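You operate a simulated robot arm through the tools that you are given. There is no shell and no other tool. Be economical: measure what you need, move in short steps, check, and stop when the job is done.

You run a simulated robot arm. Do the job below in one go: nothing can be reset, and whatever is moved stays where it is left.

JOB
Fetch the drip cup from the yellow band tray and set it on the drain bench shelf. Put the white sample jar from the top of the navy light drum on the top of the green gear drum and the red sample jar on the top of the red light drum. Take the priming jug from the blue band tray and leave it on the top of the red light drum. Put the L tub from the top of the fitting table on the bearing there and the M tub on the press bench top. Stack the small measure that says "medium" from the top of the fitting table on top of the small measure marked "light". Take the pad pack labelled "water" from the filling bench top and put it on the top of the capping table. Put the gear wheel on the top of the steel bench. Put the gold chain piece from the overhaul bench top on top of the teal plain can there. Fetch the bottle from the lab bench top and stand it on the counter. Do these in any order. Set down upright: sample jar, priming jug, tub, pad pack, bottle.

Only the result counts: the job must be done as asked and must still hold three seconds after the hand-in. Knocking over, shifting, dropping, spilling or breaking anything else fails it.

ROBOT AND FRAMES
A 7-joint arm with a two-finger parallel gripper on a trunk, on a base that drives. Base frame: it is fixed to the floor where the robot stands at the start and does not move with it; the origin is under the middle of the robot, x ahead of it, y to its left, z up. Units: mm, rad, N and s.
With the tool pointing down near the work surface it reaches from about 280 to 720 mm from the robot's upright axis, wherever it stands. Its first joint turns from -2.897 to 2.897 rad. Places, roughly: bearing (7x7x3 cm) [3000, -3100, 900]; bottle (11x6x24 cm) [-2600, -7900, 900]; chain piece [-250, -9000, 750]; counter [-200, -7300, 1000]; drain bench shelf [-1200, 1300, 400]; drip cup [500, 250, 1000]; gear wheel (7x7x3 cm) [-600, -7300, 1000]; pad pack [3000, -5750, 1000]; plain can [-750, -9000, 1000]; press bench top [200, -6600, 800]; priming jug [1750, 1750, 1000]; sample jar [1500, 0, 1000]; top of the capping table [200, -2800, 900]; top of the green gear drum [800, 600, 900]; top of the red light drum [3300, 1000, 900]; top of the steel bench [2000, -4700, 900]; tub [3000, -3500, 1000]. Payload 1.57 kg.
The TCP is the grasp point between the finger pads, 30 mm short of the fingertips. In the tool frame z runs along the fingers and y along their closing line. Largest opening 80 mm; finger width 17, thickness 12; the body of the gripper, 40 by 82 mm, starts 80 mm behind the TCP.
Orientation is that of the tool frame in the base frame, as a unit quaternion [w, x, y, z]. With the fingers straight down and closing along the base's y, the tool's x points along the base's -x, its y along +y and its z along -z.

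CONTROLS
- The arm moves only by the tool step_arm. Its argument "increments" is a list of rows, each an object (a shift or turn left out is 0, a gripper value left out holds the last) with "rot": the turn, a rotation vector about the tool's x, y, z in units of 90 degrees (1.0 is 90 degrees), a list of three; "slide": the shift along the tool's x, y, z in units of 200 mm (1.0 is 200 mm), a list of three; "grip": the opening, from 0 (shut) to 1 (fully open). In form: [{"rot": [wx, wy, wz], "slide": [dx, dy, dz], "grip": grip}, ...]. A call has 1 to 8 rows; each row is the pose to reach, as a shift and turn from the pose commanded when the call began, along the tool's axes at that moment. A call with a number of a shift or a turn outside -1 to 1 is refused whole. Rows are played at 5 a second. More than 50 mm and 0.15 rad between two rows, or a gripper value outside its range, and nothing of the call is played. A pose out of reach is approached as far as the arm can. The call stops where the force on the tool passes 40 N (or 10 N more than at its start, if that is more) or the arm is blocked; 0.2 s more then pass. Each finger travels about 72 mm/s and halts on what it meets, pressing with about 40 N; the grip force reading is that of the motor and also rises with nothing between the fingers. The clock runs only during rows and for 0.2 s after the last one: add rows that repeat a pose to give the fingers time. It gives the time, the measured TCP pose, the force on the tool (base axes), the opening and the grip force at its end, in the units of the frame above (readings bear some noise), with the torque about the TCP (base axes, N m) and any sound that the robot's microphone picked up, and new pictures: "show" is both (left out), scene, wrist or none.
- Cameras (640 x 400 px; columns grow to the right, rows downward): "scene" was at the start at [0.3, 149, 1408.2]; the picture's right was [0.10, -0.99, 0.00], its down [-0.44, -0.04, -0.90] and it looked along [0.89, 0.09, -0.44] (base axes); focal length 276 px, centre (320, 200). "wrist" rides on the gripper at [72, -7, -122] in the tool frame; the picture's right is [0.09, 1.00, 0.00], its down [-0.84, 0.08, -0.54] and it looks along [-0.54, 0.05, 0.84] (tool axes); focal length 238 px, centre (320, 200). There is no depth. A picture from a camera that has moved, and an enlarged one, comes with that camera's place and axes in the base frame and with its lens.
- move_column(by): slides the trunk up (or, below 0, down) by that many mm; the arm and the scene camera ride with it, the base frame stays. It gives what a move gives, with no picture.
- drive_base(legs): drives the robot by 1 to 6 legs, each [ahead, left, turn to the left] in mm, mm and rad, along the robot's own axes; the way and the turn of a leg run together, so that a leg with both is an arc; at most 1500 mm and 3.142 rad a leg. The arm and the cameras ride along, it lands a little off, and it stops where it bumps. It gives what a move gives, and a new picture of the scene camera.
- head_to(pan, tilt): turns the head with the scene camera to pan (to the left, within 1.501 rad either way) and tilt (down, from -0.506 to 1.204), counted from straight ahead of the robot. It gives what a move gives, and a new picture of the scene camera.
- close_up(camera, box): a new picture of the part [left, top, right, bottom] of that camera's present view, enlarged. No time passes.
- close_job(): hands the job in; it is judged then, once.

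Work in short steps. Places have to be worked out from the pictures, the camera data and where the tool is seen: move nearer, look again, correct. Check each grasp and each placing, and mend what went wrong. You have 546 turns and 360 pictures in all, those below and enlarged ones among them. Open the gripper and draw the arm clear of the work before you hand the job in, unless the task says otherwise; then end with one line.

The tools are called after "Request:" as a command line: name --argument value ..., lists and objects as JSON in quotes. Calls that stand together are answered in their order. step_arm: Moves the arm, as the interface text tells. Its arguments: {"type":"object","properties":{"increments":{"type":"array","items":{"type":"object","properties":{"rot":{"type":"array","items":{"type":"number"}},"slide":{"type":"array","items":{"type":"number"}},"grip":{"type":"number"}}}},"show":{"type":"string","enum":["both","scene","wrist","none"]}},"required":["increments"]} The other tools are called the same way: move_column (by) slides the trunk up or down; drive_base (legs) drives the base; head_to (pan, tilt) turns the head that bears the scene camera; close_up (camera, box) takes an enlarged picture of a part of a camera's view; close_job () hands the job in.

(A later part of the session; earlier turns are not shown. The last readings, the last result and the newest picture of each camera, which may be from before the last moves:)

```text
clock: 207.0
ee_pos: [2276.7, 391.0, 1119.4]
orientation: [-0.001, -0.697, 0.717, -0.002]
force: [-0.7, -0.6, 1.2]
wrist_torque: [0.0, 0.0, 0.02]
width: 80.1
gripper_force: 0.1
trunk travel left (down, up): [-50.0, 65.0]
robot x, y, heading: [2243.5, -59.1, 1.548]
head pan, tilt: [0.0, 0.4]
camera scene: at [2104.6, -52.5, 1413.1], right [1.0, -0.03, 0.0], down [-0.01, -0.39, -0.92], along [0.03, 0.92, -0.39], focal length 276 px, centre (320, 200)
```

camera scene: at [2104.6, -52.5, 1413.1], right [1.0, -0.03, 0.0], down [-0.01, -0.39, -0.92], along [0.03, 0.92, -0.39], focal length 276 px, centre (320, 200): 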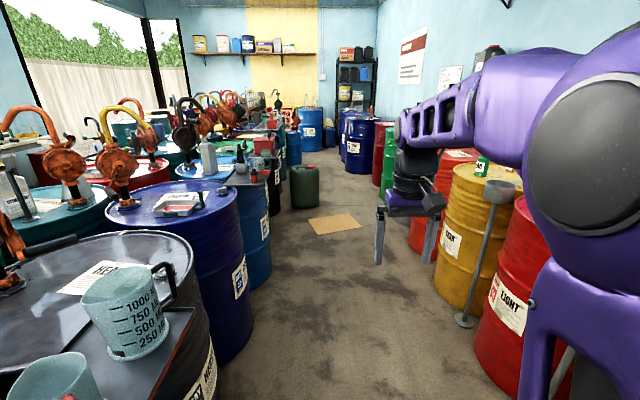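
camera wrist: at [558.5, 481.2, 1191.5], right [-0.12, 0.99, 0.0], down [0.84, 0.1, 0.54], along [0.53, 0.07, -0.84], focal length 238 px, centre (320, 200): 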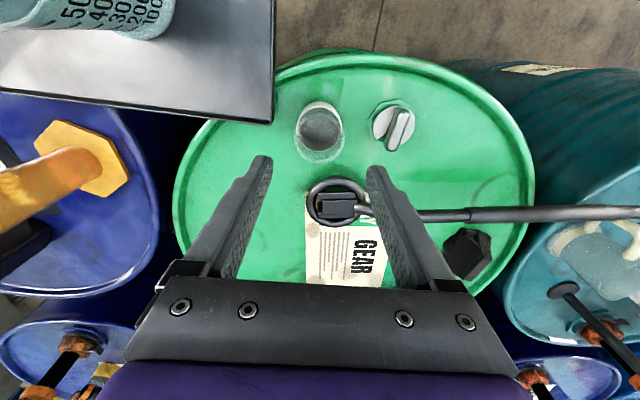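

I turn left to face the second row of drums; the jug there is 670 mm from the axis, outside the arm's sweep.

Request:
drive_base --legs '[[0, 0, 1.59]]'

Request:
close_up --camera "wrist" --box '[0, 0, 640, 400]'

```text
clock: 211.4
ee_pos: [1795.8, -42.8, 1119.2]
orientation: [0.0, 1.0, 0.002, 0.002]
force: [-0.5, -0.7, -0.3]
wrist_torque: [0.02, 0.01, -0.03]
width: 79.9
gripper_force: 0.0
trunk travel left (down, up): [-50.0, 65.0]
robot x, y, heading: [2247.9, -61.1, -3.136]
head pan, tilt: [0.0, 0.4]
camera scene: at [2242.3, -199.1, 1413.1], right [0.0, 1.0, 0.0], down [0.39, 0.0, -0.92], along [-0.92, 0.0, -0.39], focal length 276 px, centre (320, 200)
```

scene: 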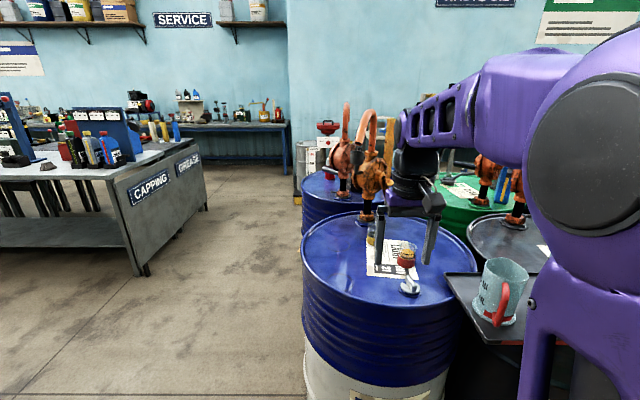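

```text
1.00 times, centred on (320, 200) of wrist (not enlarged: the box is as wide or as high as the picture)
camera zoom: at [1867.8, -34.4, 1241.9], right [0.1, -1.0, 0.0], down [-0.84, -0.08, 0.54], along [-0.54, -0.05, -0.84], focal length 238 px, centre (320, 200)
```

zoom: 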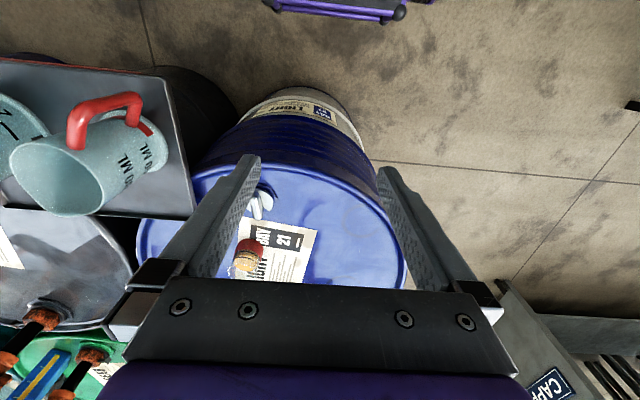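

Red jar at about [1512,58]. I move above it in two calls.

Request:
step_arm --increments '[{"slide": [-0.2, -0.1, 0]}, {"slide": [-0.4, -0.2, 0]}, {"slide": [-0.6, -0.3, 0]}, {"slide": [-0.8, -0.4, 0]}, {"slide": [-1.0, -0.48, 0]}]' --show "none"

Request:
step_arm --increments '[{"slide": [-0.2, 0, 0.1]}, {"slide": [-0.41, 0, 0.2]}, {"slide": [-0.41, 0, 0.4]}, {"slide": [-0.41, 0, 0.4]}]' --show "wrist"

```text
clock: 212.6
ee_pos: [1596.0, 54.7, 1118.8]
orientation: [0.001, 1.0, 0.002, 0.002]
force: [1.2, 0.1, 0.8]
wrist_torque: [0.06, 0.06, 0.0]
width: 80.0
gripper_force: 0.1
trunk travel left (down, up): [-50.0, 65.0]
robot x, y, heading: [2247.8, -57.5, -3.139]
head pan, tilt: [0.0, 0.4]
```

```text
clock: 213.6
ee_pos: [1554.8, 43.1, 1026.6]
orientation: [0.0, 1.0, 0.002, 0.0]
force: [0.7, 0.7, -0.3]
wrist_torque: [0.0, 0.0, -0.02]
width: 79.9
gripper_force: 0.1
out of reach, approached as far as the arm can: row 1, 2, 3, 4
trunk travel left (down, up): [-50.0, 65.0]
robot x, y, heading: [2246.0, -59.7, -3.14]
head pan, tilt: [0.0, 0.4]
camera wrist: at [1625.8, 50.6, 1148.2], right [0.1, -1.0, 0.0], down [-0.84, -0.08, 0.54], along [-0.54, -0.05, -0.84], focal length 238 px, centre (320, 200)
```

wrist: 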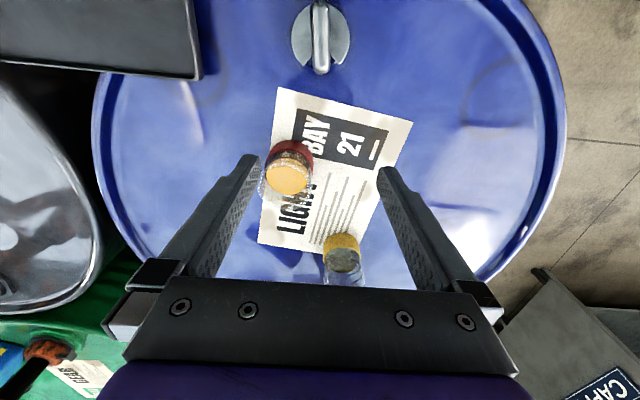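

Again at the reach limit. I retract 110 mm, drive 130 mm closer and re-aim.

Request:
step_arm --increments '[{"slide": [0, 0, -0.2]}, {"slide": [0.2, 0, -0.35]}, {"slide": [0.4, 0, -0.35]}, {"slide": [0.55, 0, -0.35]}]' --show "none"

Request:
drive_base --legs '[[130, 0, 0]]'

Request:
close_up --camera "wrist" --box '[0, 0, 640, 400]'

```text
clock: 214.6
ee_pos: [1588.7, 48.4, 1106.6]
orientation: [0.001, 1.0, 0.003, 0.002]
force: [-0.3, 0.0, 0.0]
wrist_torque: [-0.03, -0.03, -0.01]
width: 80.0
gripper_force: 0.0
out of reach, approached as far as the arm can: row 1, 2, 3, 4
trunk travel left (down, up): [-50.0, 65.0]
robot x, y, heading: [2245.4, -59.2, -3.135]
head pan, tilt: [0.0, 0.4]
```

```text
clock: 215.9
ee_pos: [1459.6, 49.3, 1107.5]
orientation: [0.001, 1.0, 0.002, 0.002]
force: [0.4, 0.5, 0.1]
wrist_torque: [-0.01, -0.03, -0.01]
width: 80.1
gripper_force: 0.1
trunk travel left (down, up): [-50.0, 65.0]
robot x, y, heading: [2115.7, -60.0, -3.139]
head pan, tilt: [0.0, 0.4]
camera scene: at [2112.1, -199.5, 1413.1], right [0.0, 1.0, 0.0], down [0.39, 0.0, -0.92], along [-0.92, 0.0, -0.39], focal length 276 px, centre (320, 200)
```

scene: 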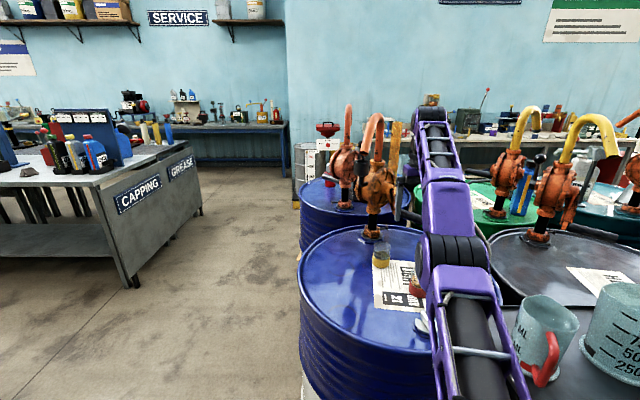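

```text
1.00 times, centred on (320, 200) of wrist (not enlarged: the box is as wide or as high as the picture)
camera zoom: at [1531.3, 57.0, 1229.8], right [0.1, -1.0, 0.0], down [-0.84, -0.08, 0.54], along [-0.54, -0.05, -0.84], focal length 238 px, centre (320, 200)
```

zoom: 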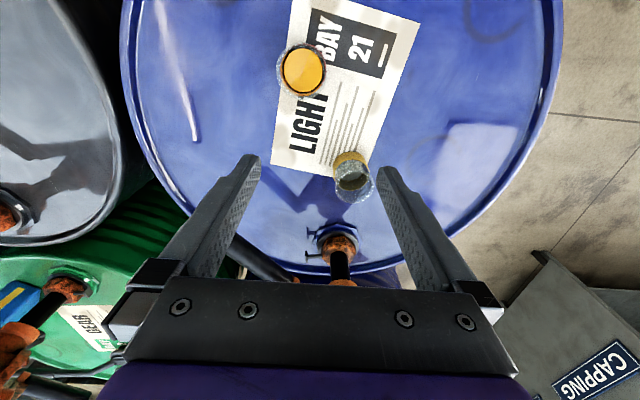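

Red jar now reads [1510,73]. I move back over it and lower to z≈1020 to verify.

Request:
step_arm --increments '[{"slide": [0.15, -0.06, 0]}, {"slide": [0.255, -0.12, 0]}, {"slide": [0.255, -0.12, 0.2]}, {"slide": [0.255, -0.12, 0.4]}, {"slide": [0.255, -0.12, 0.4]}]' --show "wrist"

```text
clock: 217.1
ee_pos: [1443.5, 90.9, 1048.7]
orientation: [0.0, 1.0, 0.002, 0.003]
force: [-0.8, -0.3, 0.7]
wrist_torque: [-0.02, -0.01, -0.02]
width: 79.7
gripper_force: 0.0
out of reach, approached as far as the arm can: row 1, 2, 3, 4, 5
trunk travel left (down, up): [-50.0, 65.0]
robot x, y, heading: [2112.9, -56.7, -3.144]
head pan, tilt: [0.0, 0.4]
camera wrist: at [1515.1, 98.8, 1170.7], right [0.1, -1.0, 0.0], down [-0.84, -0.08, 0.54], along [-0.53, -0.05, -0.84], focal length 238 px, centre (320, 200)
```

wrist: 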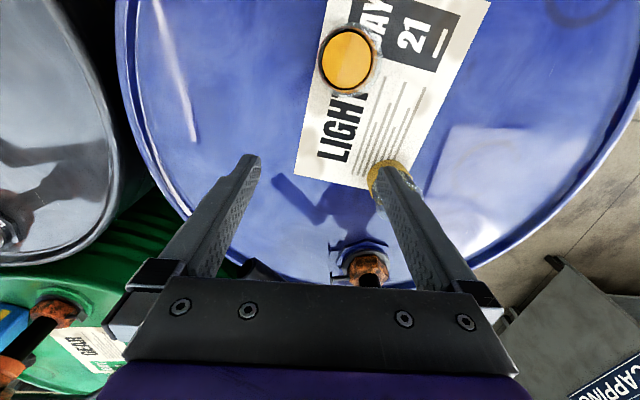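

The solver sticks when fully stretched; I pull back a larger amount as before.

Request:
step_arm --increments '[{"slide": [0.2, 0, -0.1]}, {"slide": [0.4, 0, -0.2]}, {"slide": [0.6, 0, -0.3]}, {"slide": [0.8, 0, -0.3]}, {"slide": [1.0, 0, -0.3]}]' --show "none"

```text
clock: 218.5
ee_pos: [1530.3, 80.5, 1258.0]
orientation: [-0.114, 0.976, 0.063, -0.176]
force: [-1.3, -1.6, -1.5]
wrist_torque: [0.14, -0.12, -0.12]
width: 79.9
gripper_force: 0.1
out of reach, approached as far as the arm can: row 1, 2, 3, 4
trunk travel left (down, up): [-50.0, 65.0]
robot x, y, heading: [2113.0, -56.2, -3.138]
head pan, tilt: [0.0, 0.4]
stopped in row 5: the arm was blocked; the commanded pose is now the measured one
```

The arm got blocked and tilted; I look at the scene before any move.

Request:
step_arm --increments '[{"slide": [0, 0, 0]}]' --show "both"

```text
clock: 218.9
ee_pos: [1534.5, 86.7, 1260.8]
orientation: [-0.113, 0.975, 0.061, -0.18]
force: [0.0, 0.4, 1.0]
wrist_torque: [0.02, 0.04, -0.03]
width: 80.2
gripper_force: 0.2
trunk travel left (down, up): [-50.0, 65.0]
robot x, y, heading: [2114.3, -60.1, -3.141]
head pan, tilt: [0.0, 0.4]
camera scene: at [2111.8, -199.7, 1413.1], right [0.0, 1.0, 0.0], down [0.39, 0.0, -0.92], along [-0.92, 0.0, -0.39], focal length 276 px, centre (320, 200)
camera wrist: at [1645.2, 80.4, 1350.8], right [0.16, -0.95, -0.27], down [-0.57, -0.32, 0.75], along [-0.8, 0.03, -0.6], focal length 238 px, centre (320, 200)
```

scene: 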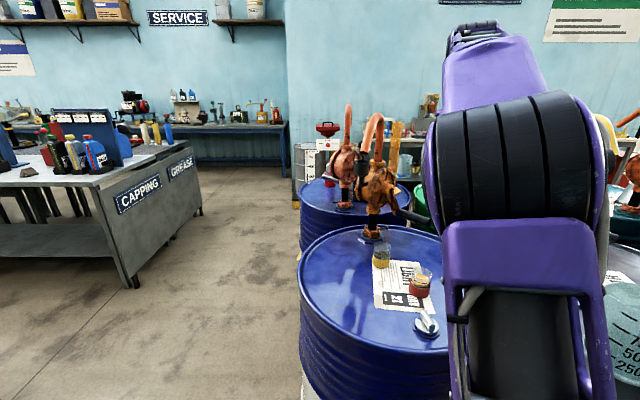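
wrist: 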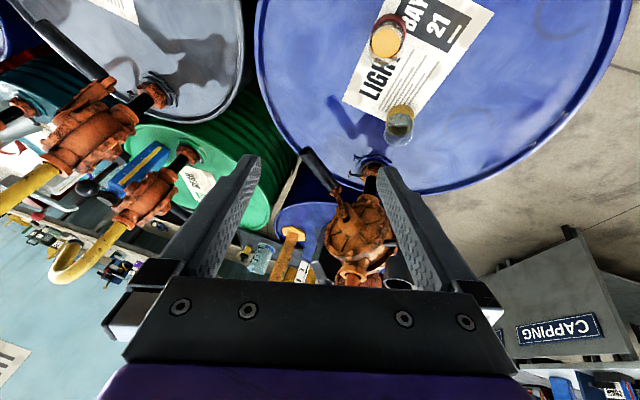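

Nothing was hit. I rotate the tool back to straight down in place.

Request:
step_arm --increments '[{"rot": [-0.037, 0.058, 0.02]}, {"rot": [-0.073, 0.116, 0.04]}, {"rot": [-0.11, 0.174, 0.06]}, {"rot": [-0.146, 0.232, 0.079]}, {"rot": [-0.146, 0.232, 0.079]}]' --show "scene"

```text
clock: 220.1
ee_pos: [1528.6, 90.3, 1243.3]
orientation: [-0.028, 0.999, 0.014, -0.045]
force: [0.7, -0.5, -0.7]
wrist_torque: [0.03, 0.0, 0.01]
width: 79.9
gripper_force: 0.0
out of reach, approached as far as the arm can: row 3, 4, 5
trunk travel left (down, up): [-50.0, 65.0]
robot x, y, heading: [2113.4, -60.9, -3.138]
head pan, tilt: [0.0, 0.4]
camera scene: at [2112.5, -200.0, 1413.2], right [0.0, 1.0, 0.0], down [0.39, 0.0, -0.92], along [-0.92, 0.0, -0.39], focal length 276 px, centre (320, 200)
```

scene: 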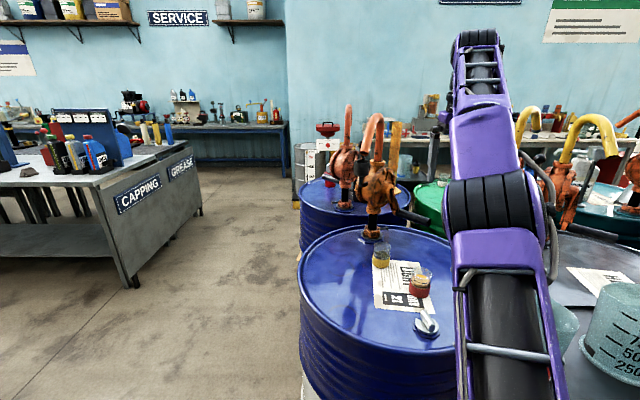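

The elbow is stretched straight because the tool is high. I bring it down and inward.

Request:
step_arm --increments '[{"slide": [0.15, 0, 0.1], "rot": [-0.012, 0.02, 0.006]}, {"slide": [0.3, 0, 0.2], "rot": [-0.024, 0.04, 0.012]}, {"slide": [0.45, 0, 0.3], "rot": [-0.036, 0.057, 0.018]}, {"slide": [0.5, 0, 0.45], "rot": [-0.036, 0.057, 0.018]}, {"slide": [0.5, 0, 0.6], "rot": [-0.036, 0.057, 0.018]}, {"slide": [0.5, 0, 0.7], "rot": [-0.036, 0.057, 0.018]}]' --show "both"

```text
clock: 221.5
ee_pos: [1615.1, 103.9, 1096.3]
orientation: [0.001, 1.0, -0.001, 0.0]
force: [-0.5, -0.4, 1.1]
wrist_torque: [-0.03, -0.01, 0.0]
width: 80.0
gripper_force: 0.0
trunk travel left (down, up): [-50.0, 65.0]
robot x, y, heading: [2114.4, -62.3, -3.142]
head pan, tilt: [0.0, 0.4]
camera scene: at [2111.8, -199.7, 1413.1], right [0.0, 1.0, 0.0], down [0.39, 0.0, -0.92], along [-0.92, 0.0, -0.39], focal length 276 px, centre (320, 200)
camera wrist: at [1687.1, 110.6, 1217.4], right [0.09, -1.0, 0.0], down [-0.84, -0.08, 0.54], along [-0.54, -0.05, -0.84], focal length 238 px, centre (320, 200)
```

scene: 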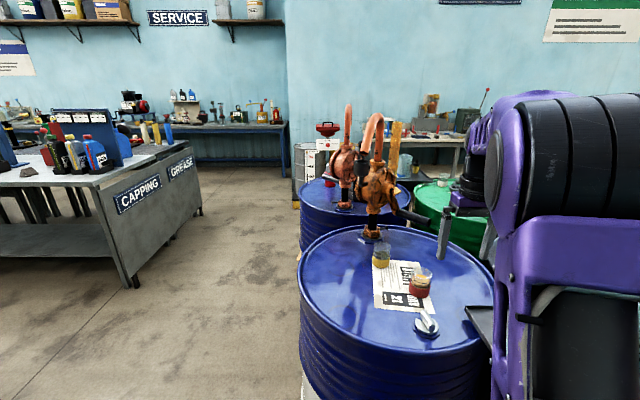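
wrist: 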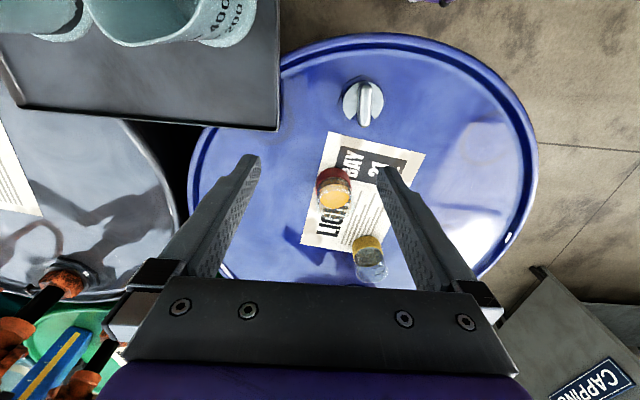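

Now aligned again; the red jar is at about [1518,74]. I move over it while lowering to z≈1010.

Request:
step_arm --increments '[{"slide": [-0.1, 0.05, 0.15]}, {"slide": [-0.25, 0.1, 0.3]}, {"slide": [-0.4, 0.15, 0.4]}, {"slide": [-0.485, 0.15, 0.43]}, {"slide": [-0.485, 0.15, 0.43]}]' --show "wrist"

Request:
close_up --camera "wrist" --box '[220, 70, 420, 250]'

```text
clock: 222.7
ee_pos: [1517.6, 72.7, 1008.9]
orientation: [0.001, 1.0, -0.001, 0.001]
force: [-0.7, 0.2, 0.9]
wrist_torque: [-0.01, 0.0, 0.0]
width: 79.8
gripper_force: 0.1
trunk travel left (down, up): [-50.0, 65.0]
robot x, y, heading: [2116.8, -59.6, -3.139]
head pan, tilt: [0.0, 0.4]
camera wrist: at [1589.1, 79.9, 1131.6], right [0.09, -1.0, 0.0], down [-0.84, -0.08, 0.54], along [-0.54, -0.05, -0.84], focal length 238 px, centre (320, 200)
```

wrist: 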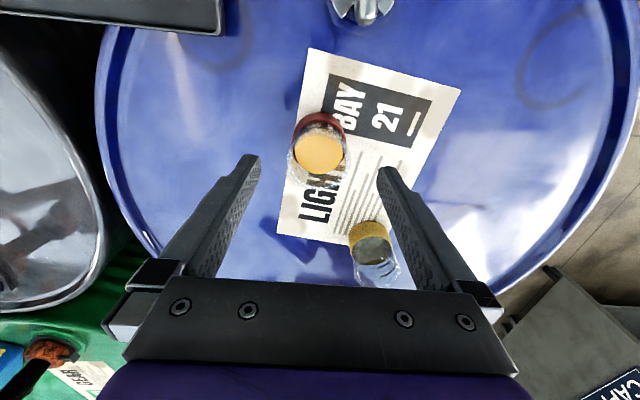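

```text
2.22 times, centred on (320, 160) of wrist
camera zoom: at [1589.1, 79.9, 1131.6], right [0.09, -1.0, 0.0], down [-0.84, -0.08, 0.54], along [-0.54, -0.05, -0.84], focal length 530 px, centre (320, 289)
```

zoom: 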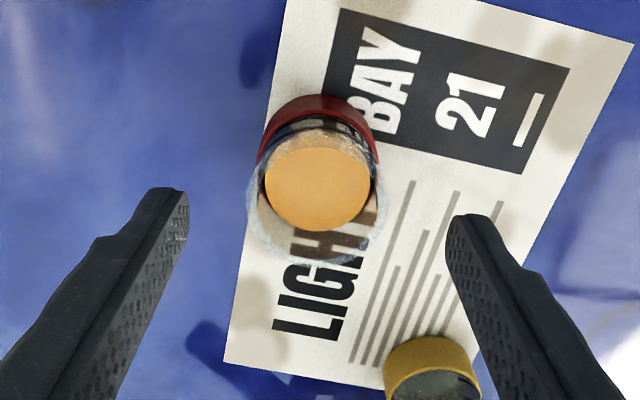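

Jar at [1512,74]; I adjust 5 mm and descend to z≈938.

Request:
step_arm --increments '[{"slide": [-0.027, 0, 0.1]}, {"slide": [-0.027, 0, 0.25]}, {"slide": [-0.027, 0, 0.355]}, {"slide": [-0.027, 0, 0.355]}, {"slide": [-0.027, 0, 0.355], "grip": 0}, {"slide": [-0.027, 0, 0.355], "grip": 0}, {"slide": [-0.027, 0, 0.355], "grip": 0}, {"slide": [-0.027, 0, 0.355], "grip": 0}]' --show "wrist"

```text
clock: 224.5
ee_pos: [1512.9, 70.8, 938.2]
orientation: [-0.001, 1.0, -0.001, 0.001]
force: [-0.6, -0.3, -0.4]
wrist_torque: [0.02, 0.01, -0.03]
width: 52.9
gripper_force: 40.2
trunk travel left (down, up): [-50.0, 65.0]
robot x, y, heading: [2116.2, -63.6, -3.141]
head pan, tilt: [0.0, 0.4]
camera wrist: at [1585.3, 78.4, 1059.9], right [0.09, -1.0, 0.0], down [-0.84, -0.08, 0.54], along [-0.54, -0.05, -0.84], focal length 238 px, centre (320, 200)
```

wrist: 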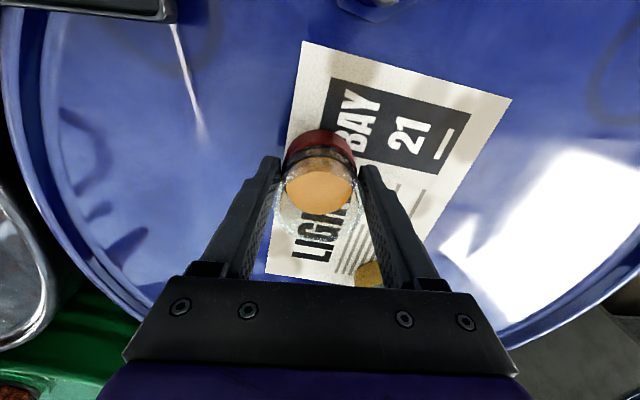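

Red jar gripped (52.9 mm). I lift and retract.

Request:
step_arm --increments '[{"grip": 0, "slide": [0, 0, -0.1]}, {"grip": 0, "slide": [0, 0, -0.3]}, {"grip": 0, "slide": [0.1, 0.05, -0.5]}, {"grip": 0, "slide": [0.3, 0.1, -0.6]}, {"grip": 0, "slide": [0.5, 0.2, -0.65]}, {"grip": 0, "slide": [0.7, 0.3, -0.65]}, {"grip": 0, "slide": [0.85, 0.4, -0.65]}]' --show "none"

```text
clock: 226.1
ee_pos: [1684.4, -8.3, 1072.2]
orientation: [0.0, 1.0, -0.001, 0.001]
force: [-0.1, 0.2, -2.1]
wrist_torque: [0.0, 0.01, 0.02]
width: 52.9
gripper_force: 40.2
trunk travel left (down, up): [-50.0, 65.0]
robot x, y, heading: [2111.9, -58.7, -3.138]
head pan, tilt: [0.0, 0.4]
```

I back off, turn to +y, and drive up the aisle.

Request:
drive_base --legs '[[-200, 0, 0], [0, 0, -1.57], [900, 0, 0]]'

Request:
drive_base --legs '[[0, 0, -1.57]]'

```text
clock: 236.0
ee_pos: [2359.2, 1281.2, 1070.7]
orientation: [0.001, 0.709, -0.705, 0.001]
force: [-0.4, 0.2, -2.1]
wrist_torque: [-0.01, -0.02, -0.01]
width: 52.9
gripper_force: 40.2
trunk travel left (down, up): [-50.0, 65.0]
robot x, y, heading: [2311.9, 848.9, 1.577]
head pan, tilt: [0.0, 0.4]
camera scene: at [2169.9, 850.4, 1413.1], right [1.0, 0.01, 0.0], down [0.0, -0.39, -0.92], along [-0.01, 0.92, -0.39], focal length 276 px, centre (320, 200)
```

scene: 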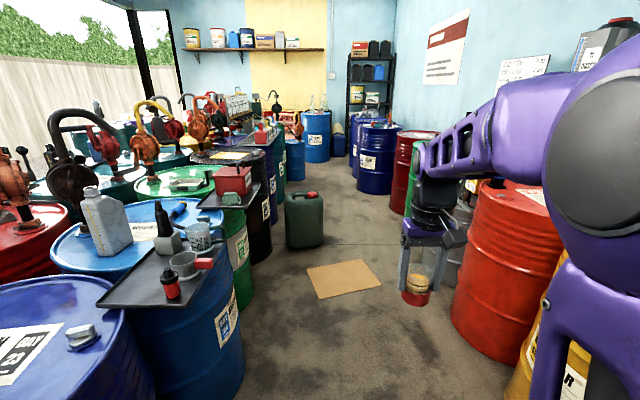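

```text
clock: 240.3
ee_pos: [2744.1, 806.5, 1072.0]
orientation: [-0.001, -0.009, 1.0, 0.0]
force: [-0.4, 0.0, -2.8]
wrist_torque: [0.01, 0.01, 0.0]
width: 52.7
gripper_force: 39.8
trunk travel left (down, up): [-50.0, 65.0]
robot x, y, heading: [2310.4, 849.1, 0.021]
head pan, tilt: [0.0, 0.4]
camera scene: at [2309.8, 988.6, 1413.1], right [0.02, -1.0, 0.0], down [-0.39, -0.01, -0.92], along [0.92, 0.02, -0.39], focal length 276 px, centre (320, 200)
```

scene: 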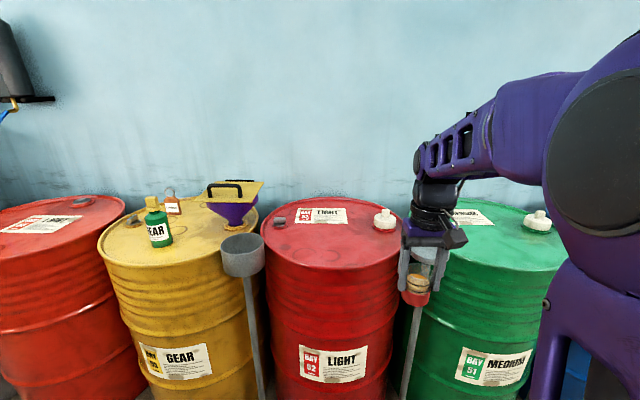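

The red LIGHT drum is ahead, center ≈[3240,960], top nearly empty, with gray dip stands at y≈714 and y≈1212. I drive 130 mm ahead and 75 mm left.

Request:
drive_base --legs '[[130, 75, 0]]'

Request:
step_arm --increments '[{"grip": 0, "slide": [-0.2, 0, 0.05]}, {"grip": 0, "slide": [-0.4, 0, 0.1]}, {"grip": 0, "slide": [-0.6, 0, 0.15]}, {"grip": 0, "slide": [-0.8, 0, 0.2]}, {"grip": 0, "slide": [-1.0, 0, 0.25]}]' --show "both"

```text
clock: 241.7
ee_pos: [2869.6, 879.5, 1070.5]
orientation: [-0.001, -0.008, 1.0, 0.0]
force: [-0.3, -0.1, -2.2]
wrist_torque: [0.01, 0.02, -0.03]
width: 52.8
gripper_force: 39.8
trunk travel left (down, up): [-50.0, 65.0]
robot x, y, heading: [2441.2, 921.7, 0.019]
head pan, tilt: [0.0, 0.4]
camera scene: at [2437.5, 1063.1, 1413.1], right [0.02, -1.0, 0.0], down [-0.39, -0.01, -0.92], along [0.92, 0.02, -0.39], focal length 276 px, centre (320, 200)
```

scene: 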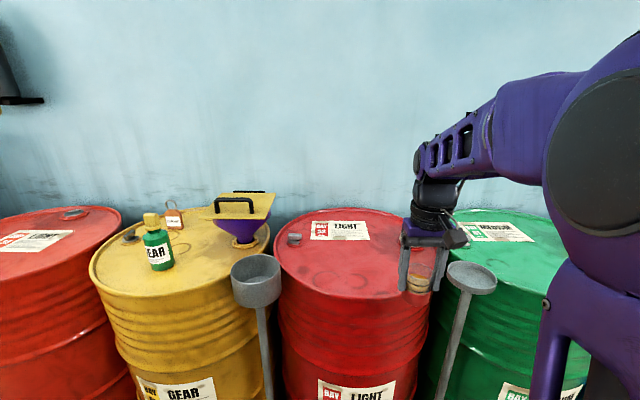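

```text
clock: 242.9
ee_pos: [3068.5, 883.2, 1019.2]
orientation: [-0.001, -0.008, 1.0, 0.0]
force: [-1.0, -0.2, -1.6]
wrist_torque: [0.01, 0.02, 0.01]
width: 52.9
gripper_force: 39.5
trunk travel left (down, up): [-50.0, 65.0]
robot x, y, heading: [2441.8, 922.5, 0.016]
head pan, tilt: [0.0, 0.4]
camera scene: at [2437.5, 1063.1, 1413.1], right [0.02, -1.0, 0.0], down [-0.39, -0.01, -0.92], along [0.92, 0.02, -0.39], focal length 276 px, centre (320, 200)
camera wrist: at [2998.0, 877.0, 1142.0], right [-0.11, 0.99, 0.0], down [0.84, 0.09, 0.54], along [0.54, 0.06, -0.84], focal length 238 px, centre (320, 200)
```

scene: 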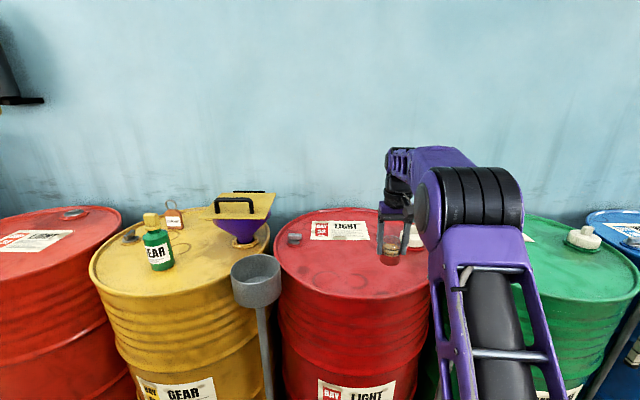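
wrist: 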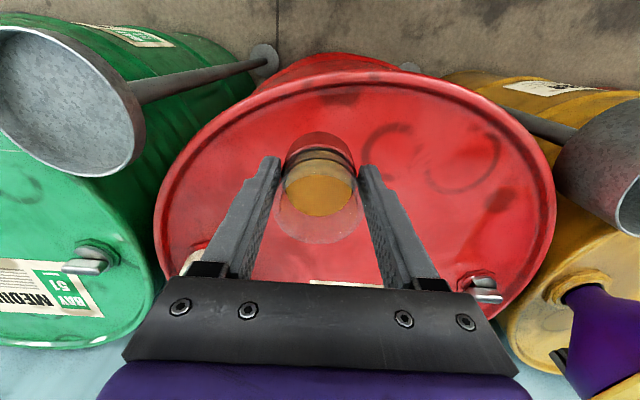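

Placing at about [3113,883]. I move 45 mm on and lower to contact.

Request:
step_arm --increments '[{"grip": 0, "slide": [-0.23, 0, 0.1]}, {"grip": 0, "slide": [-0.23, 0, 0.28]}, {"grip": 0, "slide": [-0.23, 0, 0.36]}, {"grip": 0, "slide": [-0.23, 0, 0.39]}, {"grip": 0, "slide": [-0.23, 0, 0.42]}, {"grip": 0, "slide": [-0.23, 0, 0.45]}, {"grip": 0, "slide": [-0.23, 0, 0.48]}]' --show "wrist"

```text
refused: row 1 steps farther than a row can; nothing moved
```

Step too long; I split the first row.

Request:
step_arm --increments '[{"grip": 0, "slide": [-0.2, 0, 0.1]}, {"grip": 0, "slide": [-0.23, 0, 0.28]}, {"grip": 0, "slide": [-0.23, 0, 0.36]}, {"grip": 0, "slide": [-0.23, 0, 0.39]}, {"grip": 0, "slide": [-0.23, 0, 0.42]}, {"grip": 0, "slide": [-0.23, 0, 0.45]}, {"grip": 0, "slide": [-0.23, 0, 0.48]}]' --show "wrist"

```text
clock: 244.5
ee_pos: [3116.0, 884.9, 928.0]
orientation: [0.005, -0.008, 1.0, 0.0]
force: [2.0, -0.6, 31.0]
wrist_torque: [0.13, -0.35, -0.1]
width: 53.0
gripper_force: 39.7
trunk travel left (down, up): [-50.0, 65.0]
robot x, y, heading: [2440.3, 923.2, 0.017]
head pan, tilt: [0.0, 0.4]
camera wrist: at [3043.5, 876.4, 1049.8], right [-0.11, 0.99, 0.0], down [0.83, 0.09, 0.55], along [0.55, 0.06, -0.84], focal length 238 px, centre (320, 200)
```

wrist: 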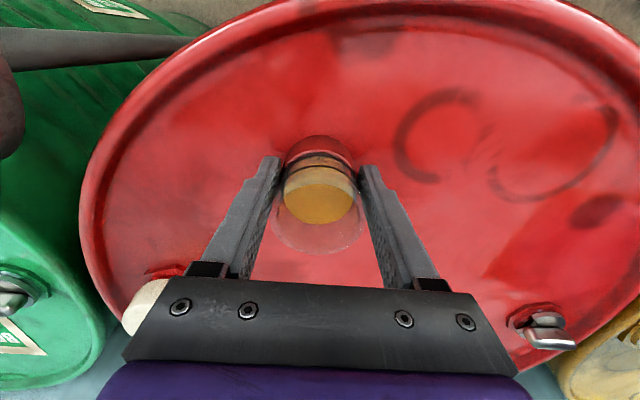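

Contact. I release and rise straight up.

Request:
step_arm --increments '[{"grip": 0.9}, {"grip": 0.9}, {"grip": 0.9}, {"grip": 0.9, "slide": [0, 0, -0.15]}, {"grip": 0.9, "slide": [0, 0, -0.35]}, {"grip": 0.9, "slide": [0.1, 0, -0.55]}, {"grip": 0.9, "slide": [0.3, 0, -0.6]}, {"grip": 0.9, "slide": [0.5, 0, -0.6]}]' --show "wrist"

```text
clock: 246.3
ee_pos: [3016.3, 880.5, 1045.9]
orientation: [-0.001, -0.008, 1.0, -0.001]
force: [0.1, 0.5, -0.9]
wrist_torque: [0.01, 0.03, 0.01]
width: 72.1
gripper_force: 0.1
trunk travel left (down, up): [-50.0, 65.0]
robot x, y, heading: [2438.7, 922.7, 0.016]
head pan, tilt: [0.0, 0.4]
camera wrist: at [2946.0, 873.6, 1168.9], right [-0.11, 0.99, 0.0], down [0.84, 0.09, 0.54], along [0.54, 0.06, -0.84], focal length 238 px, centre (320, 200)
```

wrist: 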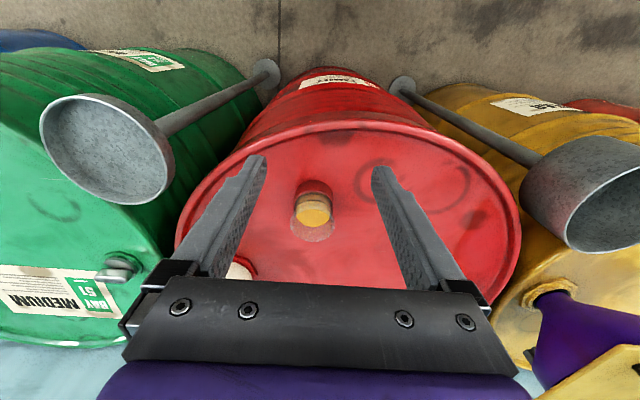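

Red jar done. I retract, then head up the aisle and face the second row near y≈1650 to find the blue band tray.

Request:
step_arm --increments '[{"slide": [0.2, 0, -0.1], "grip": 1}, {"slide": [0.4, 0, -0.2], "grip": 1}, {"slide": [0.6, 0, -0.25], "grip": 1}, {"slide": [0.8, 0, -0.25], "grip": 1}, {"slide": [0.9, 0, -0.25], "grip": 1}]' --show "none"

Request:
drive_base --legs '[[-100, 0, 0], [0, 0, 1.57], [700, 0, 0], [0, 0, 1.57]]'

```text
clock: 247.5
ee_pos: [2836.8, 881.5, 1093.6]
orientation: [-0.001, -0.008, 1.0, -0.001]
force: [0.7, 0.5, -0.7]
wrist_torque: [0.0, 0.0, 0.02]
width: 79.9
gripper_force: 0.0
trunk travel left (down, up): [-50.0, 65.0]
robot x, y, heading: [2439.1, 924.0, 0.018]
head pan, tilt: [0.0, 0.4]
```

```text
clock: 259.7
ee_pos: [1967.4, 1670.0, 1094.3]
orientation: [0.0, 1.0, -0.031, 0.001]
force: [0.2, -0.5, 0.5]
wrist_torque: [0.05, 0.01, 0.0]
width: 79.9
gripper_force: 0.1
trunk travel left (down, up): [-50.0, 65.0]
robot x, y, heading: [2353.4, 1594.5, 3.084]
head pan, tilt: [0.0, 0.4]
camera scene: at [2348.7, 1457.8, 1413.1], right [0.06, 1.0, 0.0], down [0.39, -0.02, -0.92], along [-0.92, 0.06, -0.39], focal length 276 px, centre (320, 200)
```

scene: 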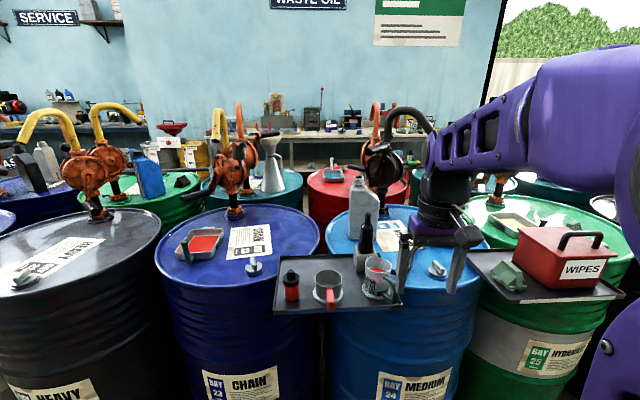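

Request:
close_up --camera "scene" --box '[260, 190, 440, 315]'

Request:
close_up --camera "wrist" --box '[0, 0, 640, 400]'

```text
3.20 times, centred on (350, 252) of scene
camera zoom: at [2348.7, 1457.8, 1413.1], right [0.06, 1.0, 0.0], down [0.39, -0.02, -0.92], along [-0.92, 0.06, -0.39], focal length 883 px, centre (224, 32)
```

zoom: 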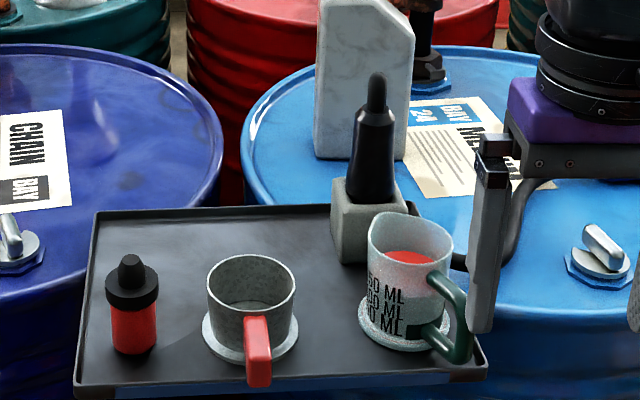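

```text
1.00 times, centred on (320, 200) of wrist (not enlarged: the box is as wide or as high as the picture)
camera zoom: at [2039.1, 1673.6, 1216.4], right [0.03, -1.0, 0.0], down [-0.84, -0.02, 0.54], along [-0.54, -0.01, -0.84], focal length 238 px, centre (320, 200)
```

zoom: 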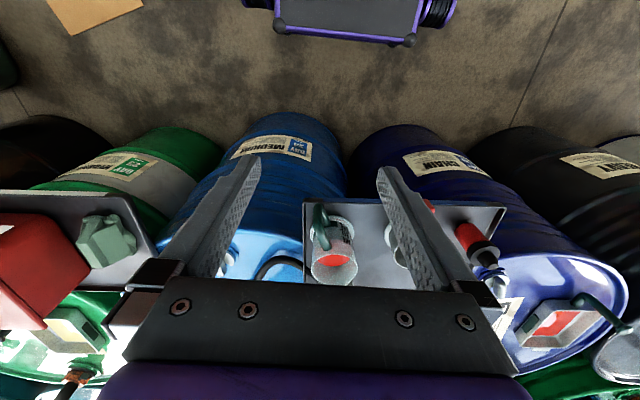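

I need to identify the tray band colour and which jug is the priming one; I enlarge the tray edges.

Request:
close_up --camera "scene" --box '[270, 250, 410, 325]'

Request:
close_up --camera "scene" --box '[450, 220, 640, 330]'

```text
4.57 times, centred on (340, 288) of scene
camera zoom: at [2348.7, 1457.8, 1413.1], right [0.06, 1.0, 0.0], down [0.39, -0.02, -0.92], along [-0.92, 0.06, -0.39], focal length 1261 px, centre (229, -200)
```

zoom: 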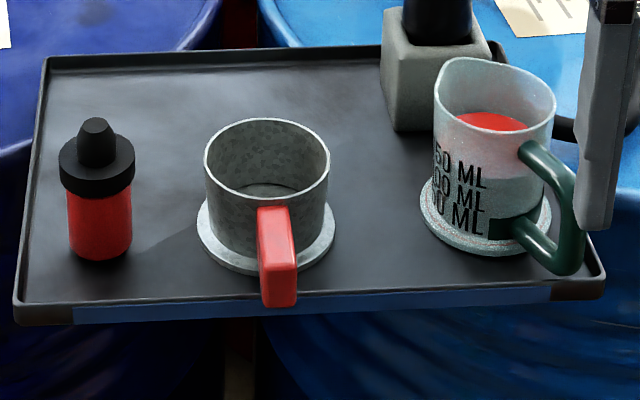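

```text
3.37 times, centred on (545, 275) of scene
camera zoom: at [2348.7, 1457.8, 1413.1], right [0.06, 1.0, 0.0], down [0.39, -0.02, -0.92], along [-0.92, 0.06, -0.39], focal length 929 px, centre (-438, -53)
```

zoom: 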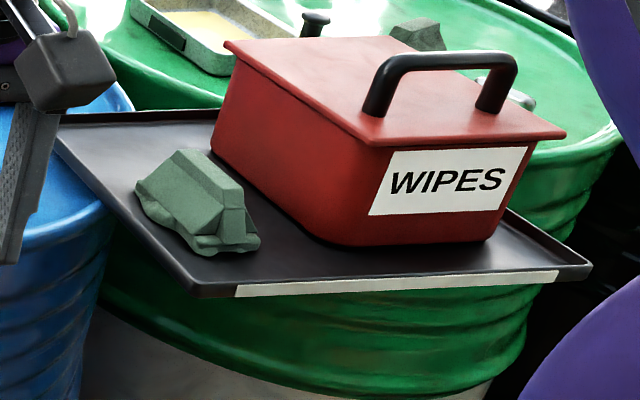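

This is the blue band tray; the priming jug is the graduated one with red liquid at about [1773,1652], handle toward me. I move above it.

Request:
step_arm --increments '[{"slide": [-0.2, 0.05, 0]}, {"slide": [-0.4, 0.1, 0]}, {"slide": [-0.6, 0.15, 0]}, {"slide": [-0.8, 0.15, 0]}, {"slide": [-0.96, 0.15, 0]}, {"slide": [-0.96, 0.15, 0]}]' --show "wrist"

Request:
close_up --camera "wrist" --box '[220, 60, 420, 240]'

```text
clock: 261.1
ee_pos: [1773.3, 1655.2, 1092.2]
orientation: [0.0, 1.0, -0.031, 0.001]
force: [-0.3, 0.3, 0.0]
wrist_torque: [0.03, -0.02, 0.02]
width: 80.0
gripper_force: 0.1
trunk travel left (down, up): [-50.0, 65.0]
robot x, y, heading: [2358.6, 1598.7, 3.08]
head pan, tilt: [0.0, 0.4]
camera wrist: at [1846.8, 1658.7, 1214.1], right [0.03, -1.0, 0.0], down [-0.84, -0.02, 0.54], along [-0.54, -0.02, -0.84], focal length 238 px, centre (320, 200)
```

wrist: 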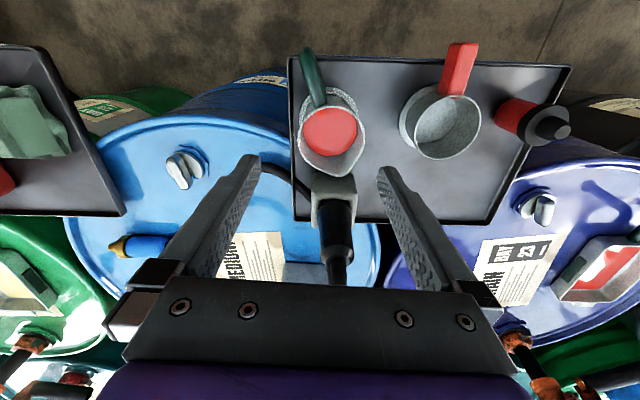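

```text
2.22 times, centred on (320, 150) of wrist
camera zoom: at [1846.8, 1658.7, 1214.1], right [0.03, -1.0, 0.0], down [-0.84, -0.02, 0.54], along [-0.54, -0.02, -0.84], focal length 530 px, centre (320, 311)
```

zoom: 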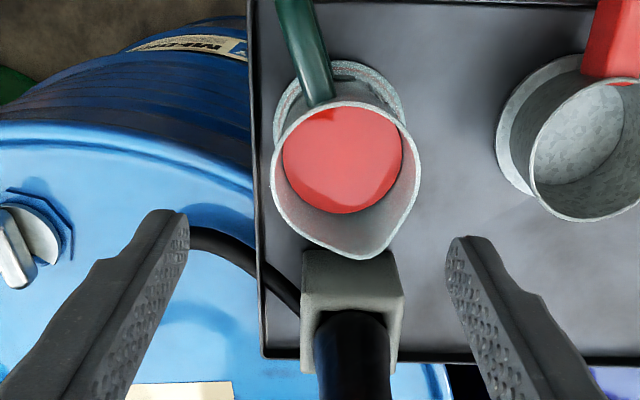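

Jug center [1774,1643], body 65 mm. I shift 12 mm and descend to z≈962.

Request:
step_arm --increments '[{"slide": [0, 0.06, 0.1]}, {"slide": [0, 0.06, 0.25]}, {"slide": [0, 0.06, 0.4]}, {"slide": [0, 0.06, 0.55]}, {"slide": [0, 0.06, 0.65]}, {"slide": [0, 0.06, 0.65]}]' --show "both"

```text
clock: 262.5
ee_pos: [1772.0, 1643.6, 965.2]
orientation: [0.001, 1.0, -0.032, 0.001]
force: [1.2, -0.6, 0.3]
wrist_torque: [0.0, -0.01, -0.03]
width: 80.1
gripper_force: 0.1
trunk travel left (down, up): [-50.0, 65.0]
robot x, y, heading: [2360.3, 1599.7, 3.079]
head pan, tilt: [0.0, 0.4]
camera scene: at [2348.6, 1457.8, 1413.1], right [0.06, 1.0, 0.0], down [0.39, -0.02, -0.92], along [-0.92, 0.06, -0.39], focal length 276 px, centre (320, 200)
camera wrist: at [1845.0, 1645.5, 1087.7], right [0.03, -1.0, 0.0], down [-0.84, -0.02, 0.54], along [-0.54, -0.01, -0.84], focal length 238 px, centre (320, 200)
```

scene: 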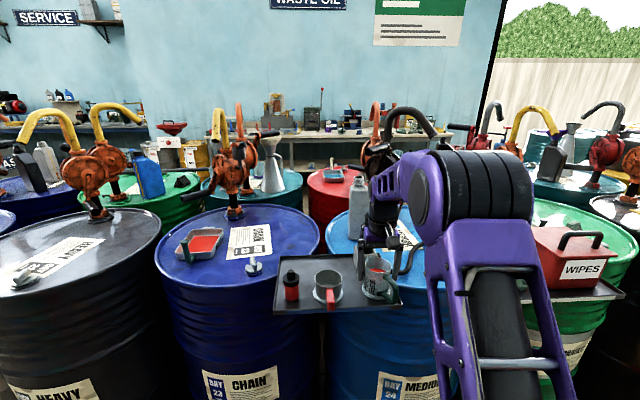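
wrist: 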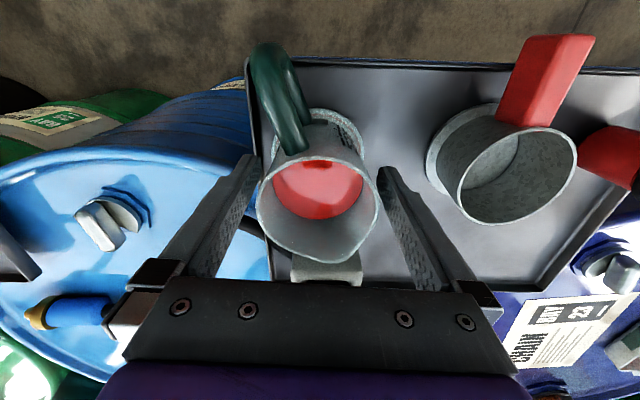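

The fingers straddle the jug body clear of the handle. I close and check.

Request:
step_arm --increments '[{"grip": 0}, {"grip": 0}, {"grip": 0}, {"grip": 0, "slide": [0, 0, -0.03]}, {"grip": 0, "slide": [0, 0, -0.15]}, {"grip": 0, "slide": [0, 0, -0.3]}]' --show "wrist"

```text
clock: 263.9
ee_pos: [1773.4, 1640.7, 1027.8]
orientation: [0.0, 0.999, -0.032, 0.001]
force: [0.5, -0.5, -2.0]
wrist_torque: [-0.05, 0.01, 0.03]
width: 73.6
gripper_force: 40.0
trunk travel left (down, up): [-50.0, 65.0]
robot x, y, heading: [2358.9, 1600.8, 3.077]
head pan, tilt: [0.0, 0.4]
camera wrist: at [1845.8, 1643.9, 1149.4], right [0.03, -1.0, 0.0], down [-0.84, -0.02, 0.54], along [-0.54, -0.01, -0.84], focal length 238 px, centre (320, 200)
```

wrist: 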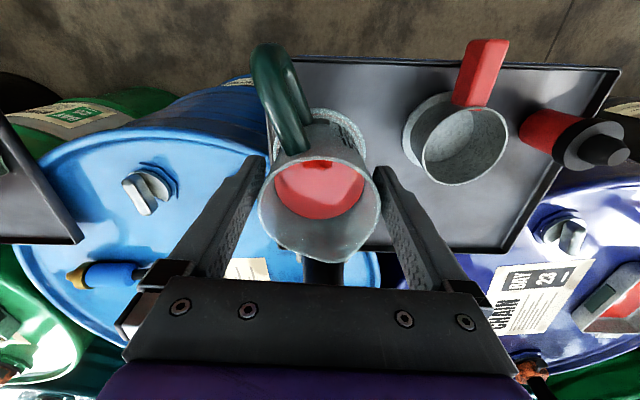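

Jug is held (73.6 mm) and level. I lift and retract.

Request:
step_arm --increments '[{"grip": 0, "slide": [0.05, 0, -0.15]}, {"grip": 0, "slide": [0.2, 0, -0.25]}, {"grip": 0, "slide": [0.4, 0, -0.3]}, {"grip": 0, "slide": [0.6, 0, -0.3]}, {"grip": 0, "slide": [0.8, 0, -0.3]}, {"grip": 0, "slide": [0.95, 0, -0.3]}]' --show "none"

Request:
drive_base --legs '[[0, 0, -1.54]]'

```text
clock: 265.3
ee_pos: [1960.5, 1629.7, 1081.9]
orientation: [0.0, 0.999, -0.032, 0.001]
force: [-1.1, 1.0, -2.9]
wrist_torque: [-0.01, -0.02, 0.0]
width: 73.8
gripper_force: 40.1
trunk travel left (down, up): [-50.0, 65.0]
robot x, y, heading: [2360.2, 1599.3, 3.079]
head pan, tilt: [0.0, 0.4]
```

```text
clock: 269.5
ee_pos: [2375.9, 1999.6, 1082.0]
orientation: [-0.001, -0.701, 0.714, -0.001]
force: [0.5, -0.2, -2.1]
wrist_torque: [-0.01, -0.01, 0.04]
width: 73.8
gripper_force: 40.3
trunk travel left (down, up): [-50.0, 65.0]
robot x, y, heading: [2359.8, 1596.6, 1.556]
head pan, tilt: [0.0, 0.4]
camera scene: at [2219.9, 1602.1, 1413.1], right [1.0, -0.01, 0.0], down [-0.01, -0.39, -0.92], along [0.01, 0.92, -0.39], focal length 276 px, centre (320, 200)
```

scene: 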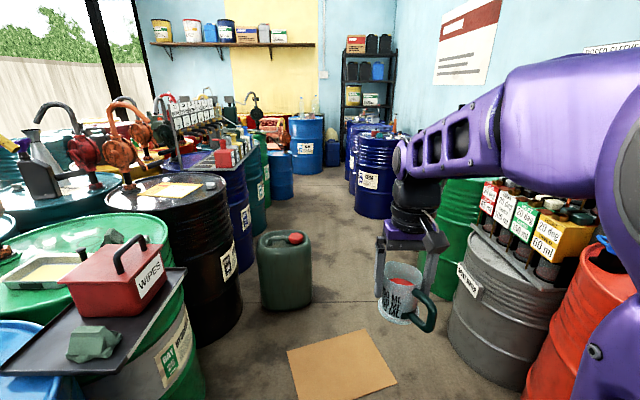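

Jug upright. I back down the aisle to y≈1060 and turn toward the red drum.

Request:
drive_base --legs '[[-540, -40, 0], [0, 0, -1.55]]'

```text
clock: 276.5
ee_pos: [2790.6, 1052.2, 1083.0]
orientation: [-0.001, 0.001, 1.0, 0.001]
force: [-0.5, 1.0, -2.2]
wrist_torque: [0.01, 0.02, 0.0]
width: 73.6
gripper_force: 40.1
trunk travel left (down, up): [-50.0, 65.0]
robot x, y, heading: [2391.6, 1060.3, -0.0]
head pan, tilt: [0.0, 0.4]
camera scene: at [2390.1, 1199.4, 1413.1], right [0.0, -1.0, 0.0], down [-0.39, 0.0, -0.92], along [0.92, 0.0, -0.39], focal length 276 px, centre (320, 200)
```

scene: 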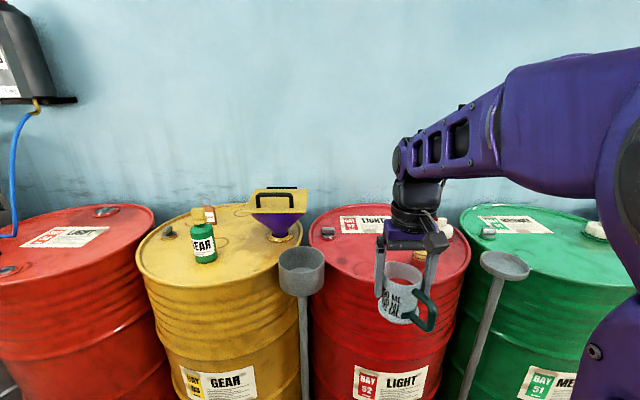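

I drive 80 mm ahead and extend the arm over the drum at z≈1060, checking clearance to the dip stand on the left.

Request:
drive_base --legs '[[85, 0, 0]]'

Request:
step_arm --increments '[{"grip": 0, "slide": [-0.2, 0, 0]}, {"grip": 0, "slide": [-0.4, 0, 0]}, {"grip": 0, "slide": [-0.6, 0, 0.05]}, {"grip": 0, "slide": [-0.8, 0, 0.1]}, {"grip": 0, "slide": [-1.0, 0, 0.15]}]' --show "both"

```text
clock: 277.6
ee_pos: [2874.9, 1050.5, 1083.8]
orientation: [-0.002, 0.002, 1.0, 0.0]
force: [0.4, 0.6, -1.8]
wrist_torque: [-0.01, -0.03, -0.01]
width: 73.8
gripper_force: 39.7
trunk travel left (down, up): [-50.0, 65.0]
robot x, y, heading: [2474.8, 1055.8, 0.004]
head pan, tilt: [0.0, 0.4]
camera scene: at [2475.8, 1199.4, 1413.1], right [0.0, -1.0, 0.0], down [-0.39, 0.0, -0.92], along [0.92, 0.0, -0.39], focal length 276 px, centre (320, 200)
```

scene: 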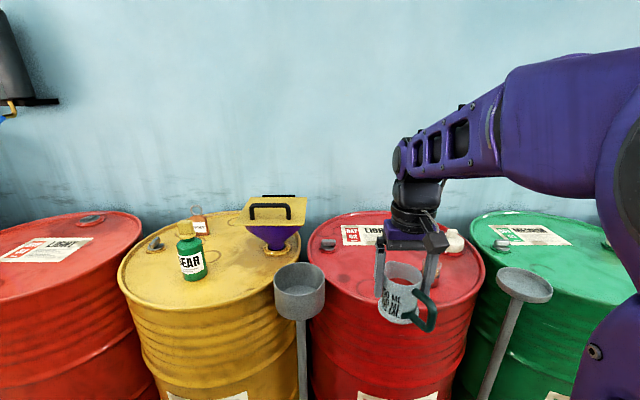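

```text
clock: 278.8
ee_pos: [3076.3, 1050.3, 1051.7]
orientation: [-0.001, 0.002, 1.0, 0.0]
force: [-0.5, -0.8, -2.6]
wrist_torque: [-0.01, -0.01, 0.01]
width: 73.7
gripper_force: 40.6
trunk travel left (down, up): [-50.0, 65.0]
robot x, y, heading: [2471.3, 1055.4, -0.001]
head pan, tilt: [0.0, 0.4]
camera scene: at [2475.9, 1199.4, 1413.1], right [0.0, -1.0, 0.0], down [-0.39, 0.0, -0.92], along [0.92, 0.0, -0.39], focal length 276 px, centre (320, 200)
camera wrist: at [3004.5, 1044.5, 1173.6], right [-0.09, 1.0, 0.0], down [0.84, 0.08, 0.54], along [0.54, 0.05, -0.84], focal length 238 px, centre (320, 200)
```

scene: 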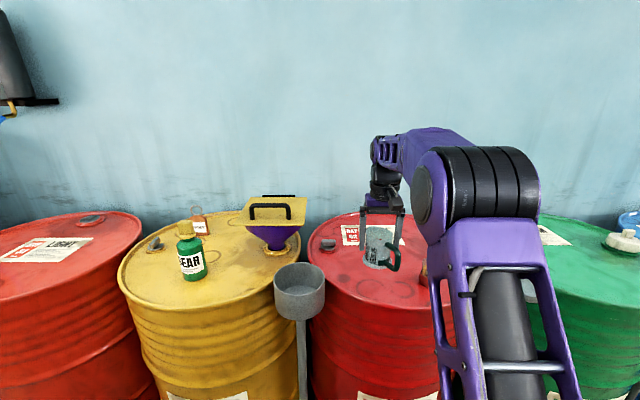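
wrist: 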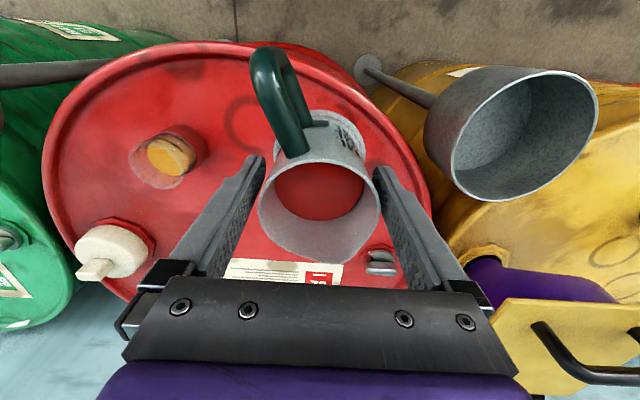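

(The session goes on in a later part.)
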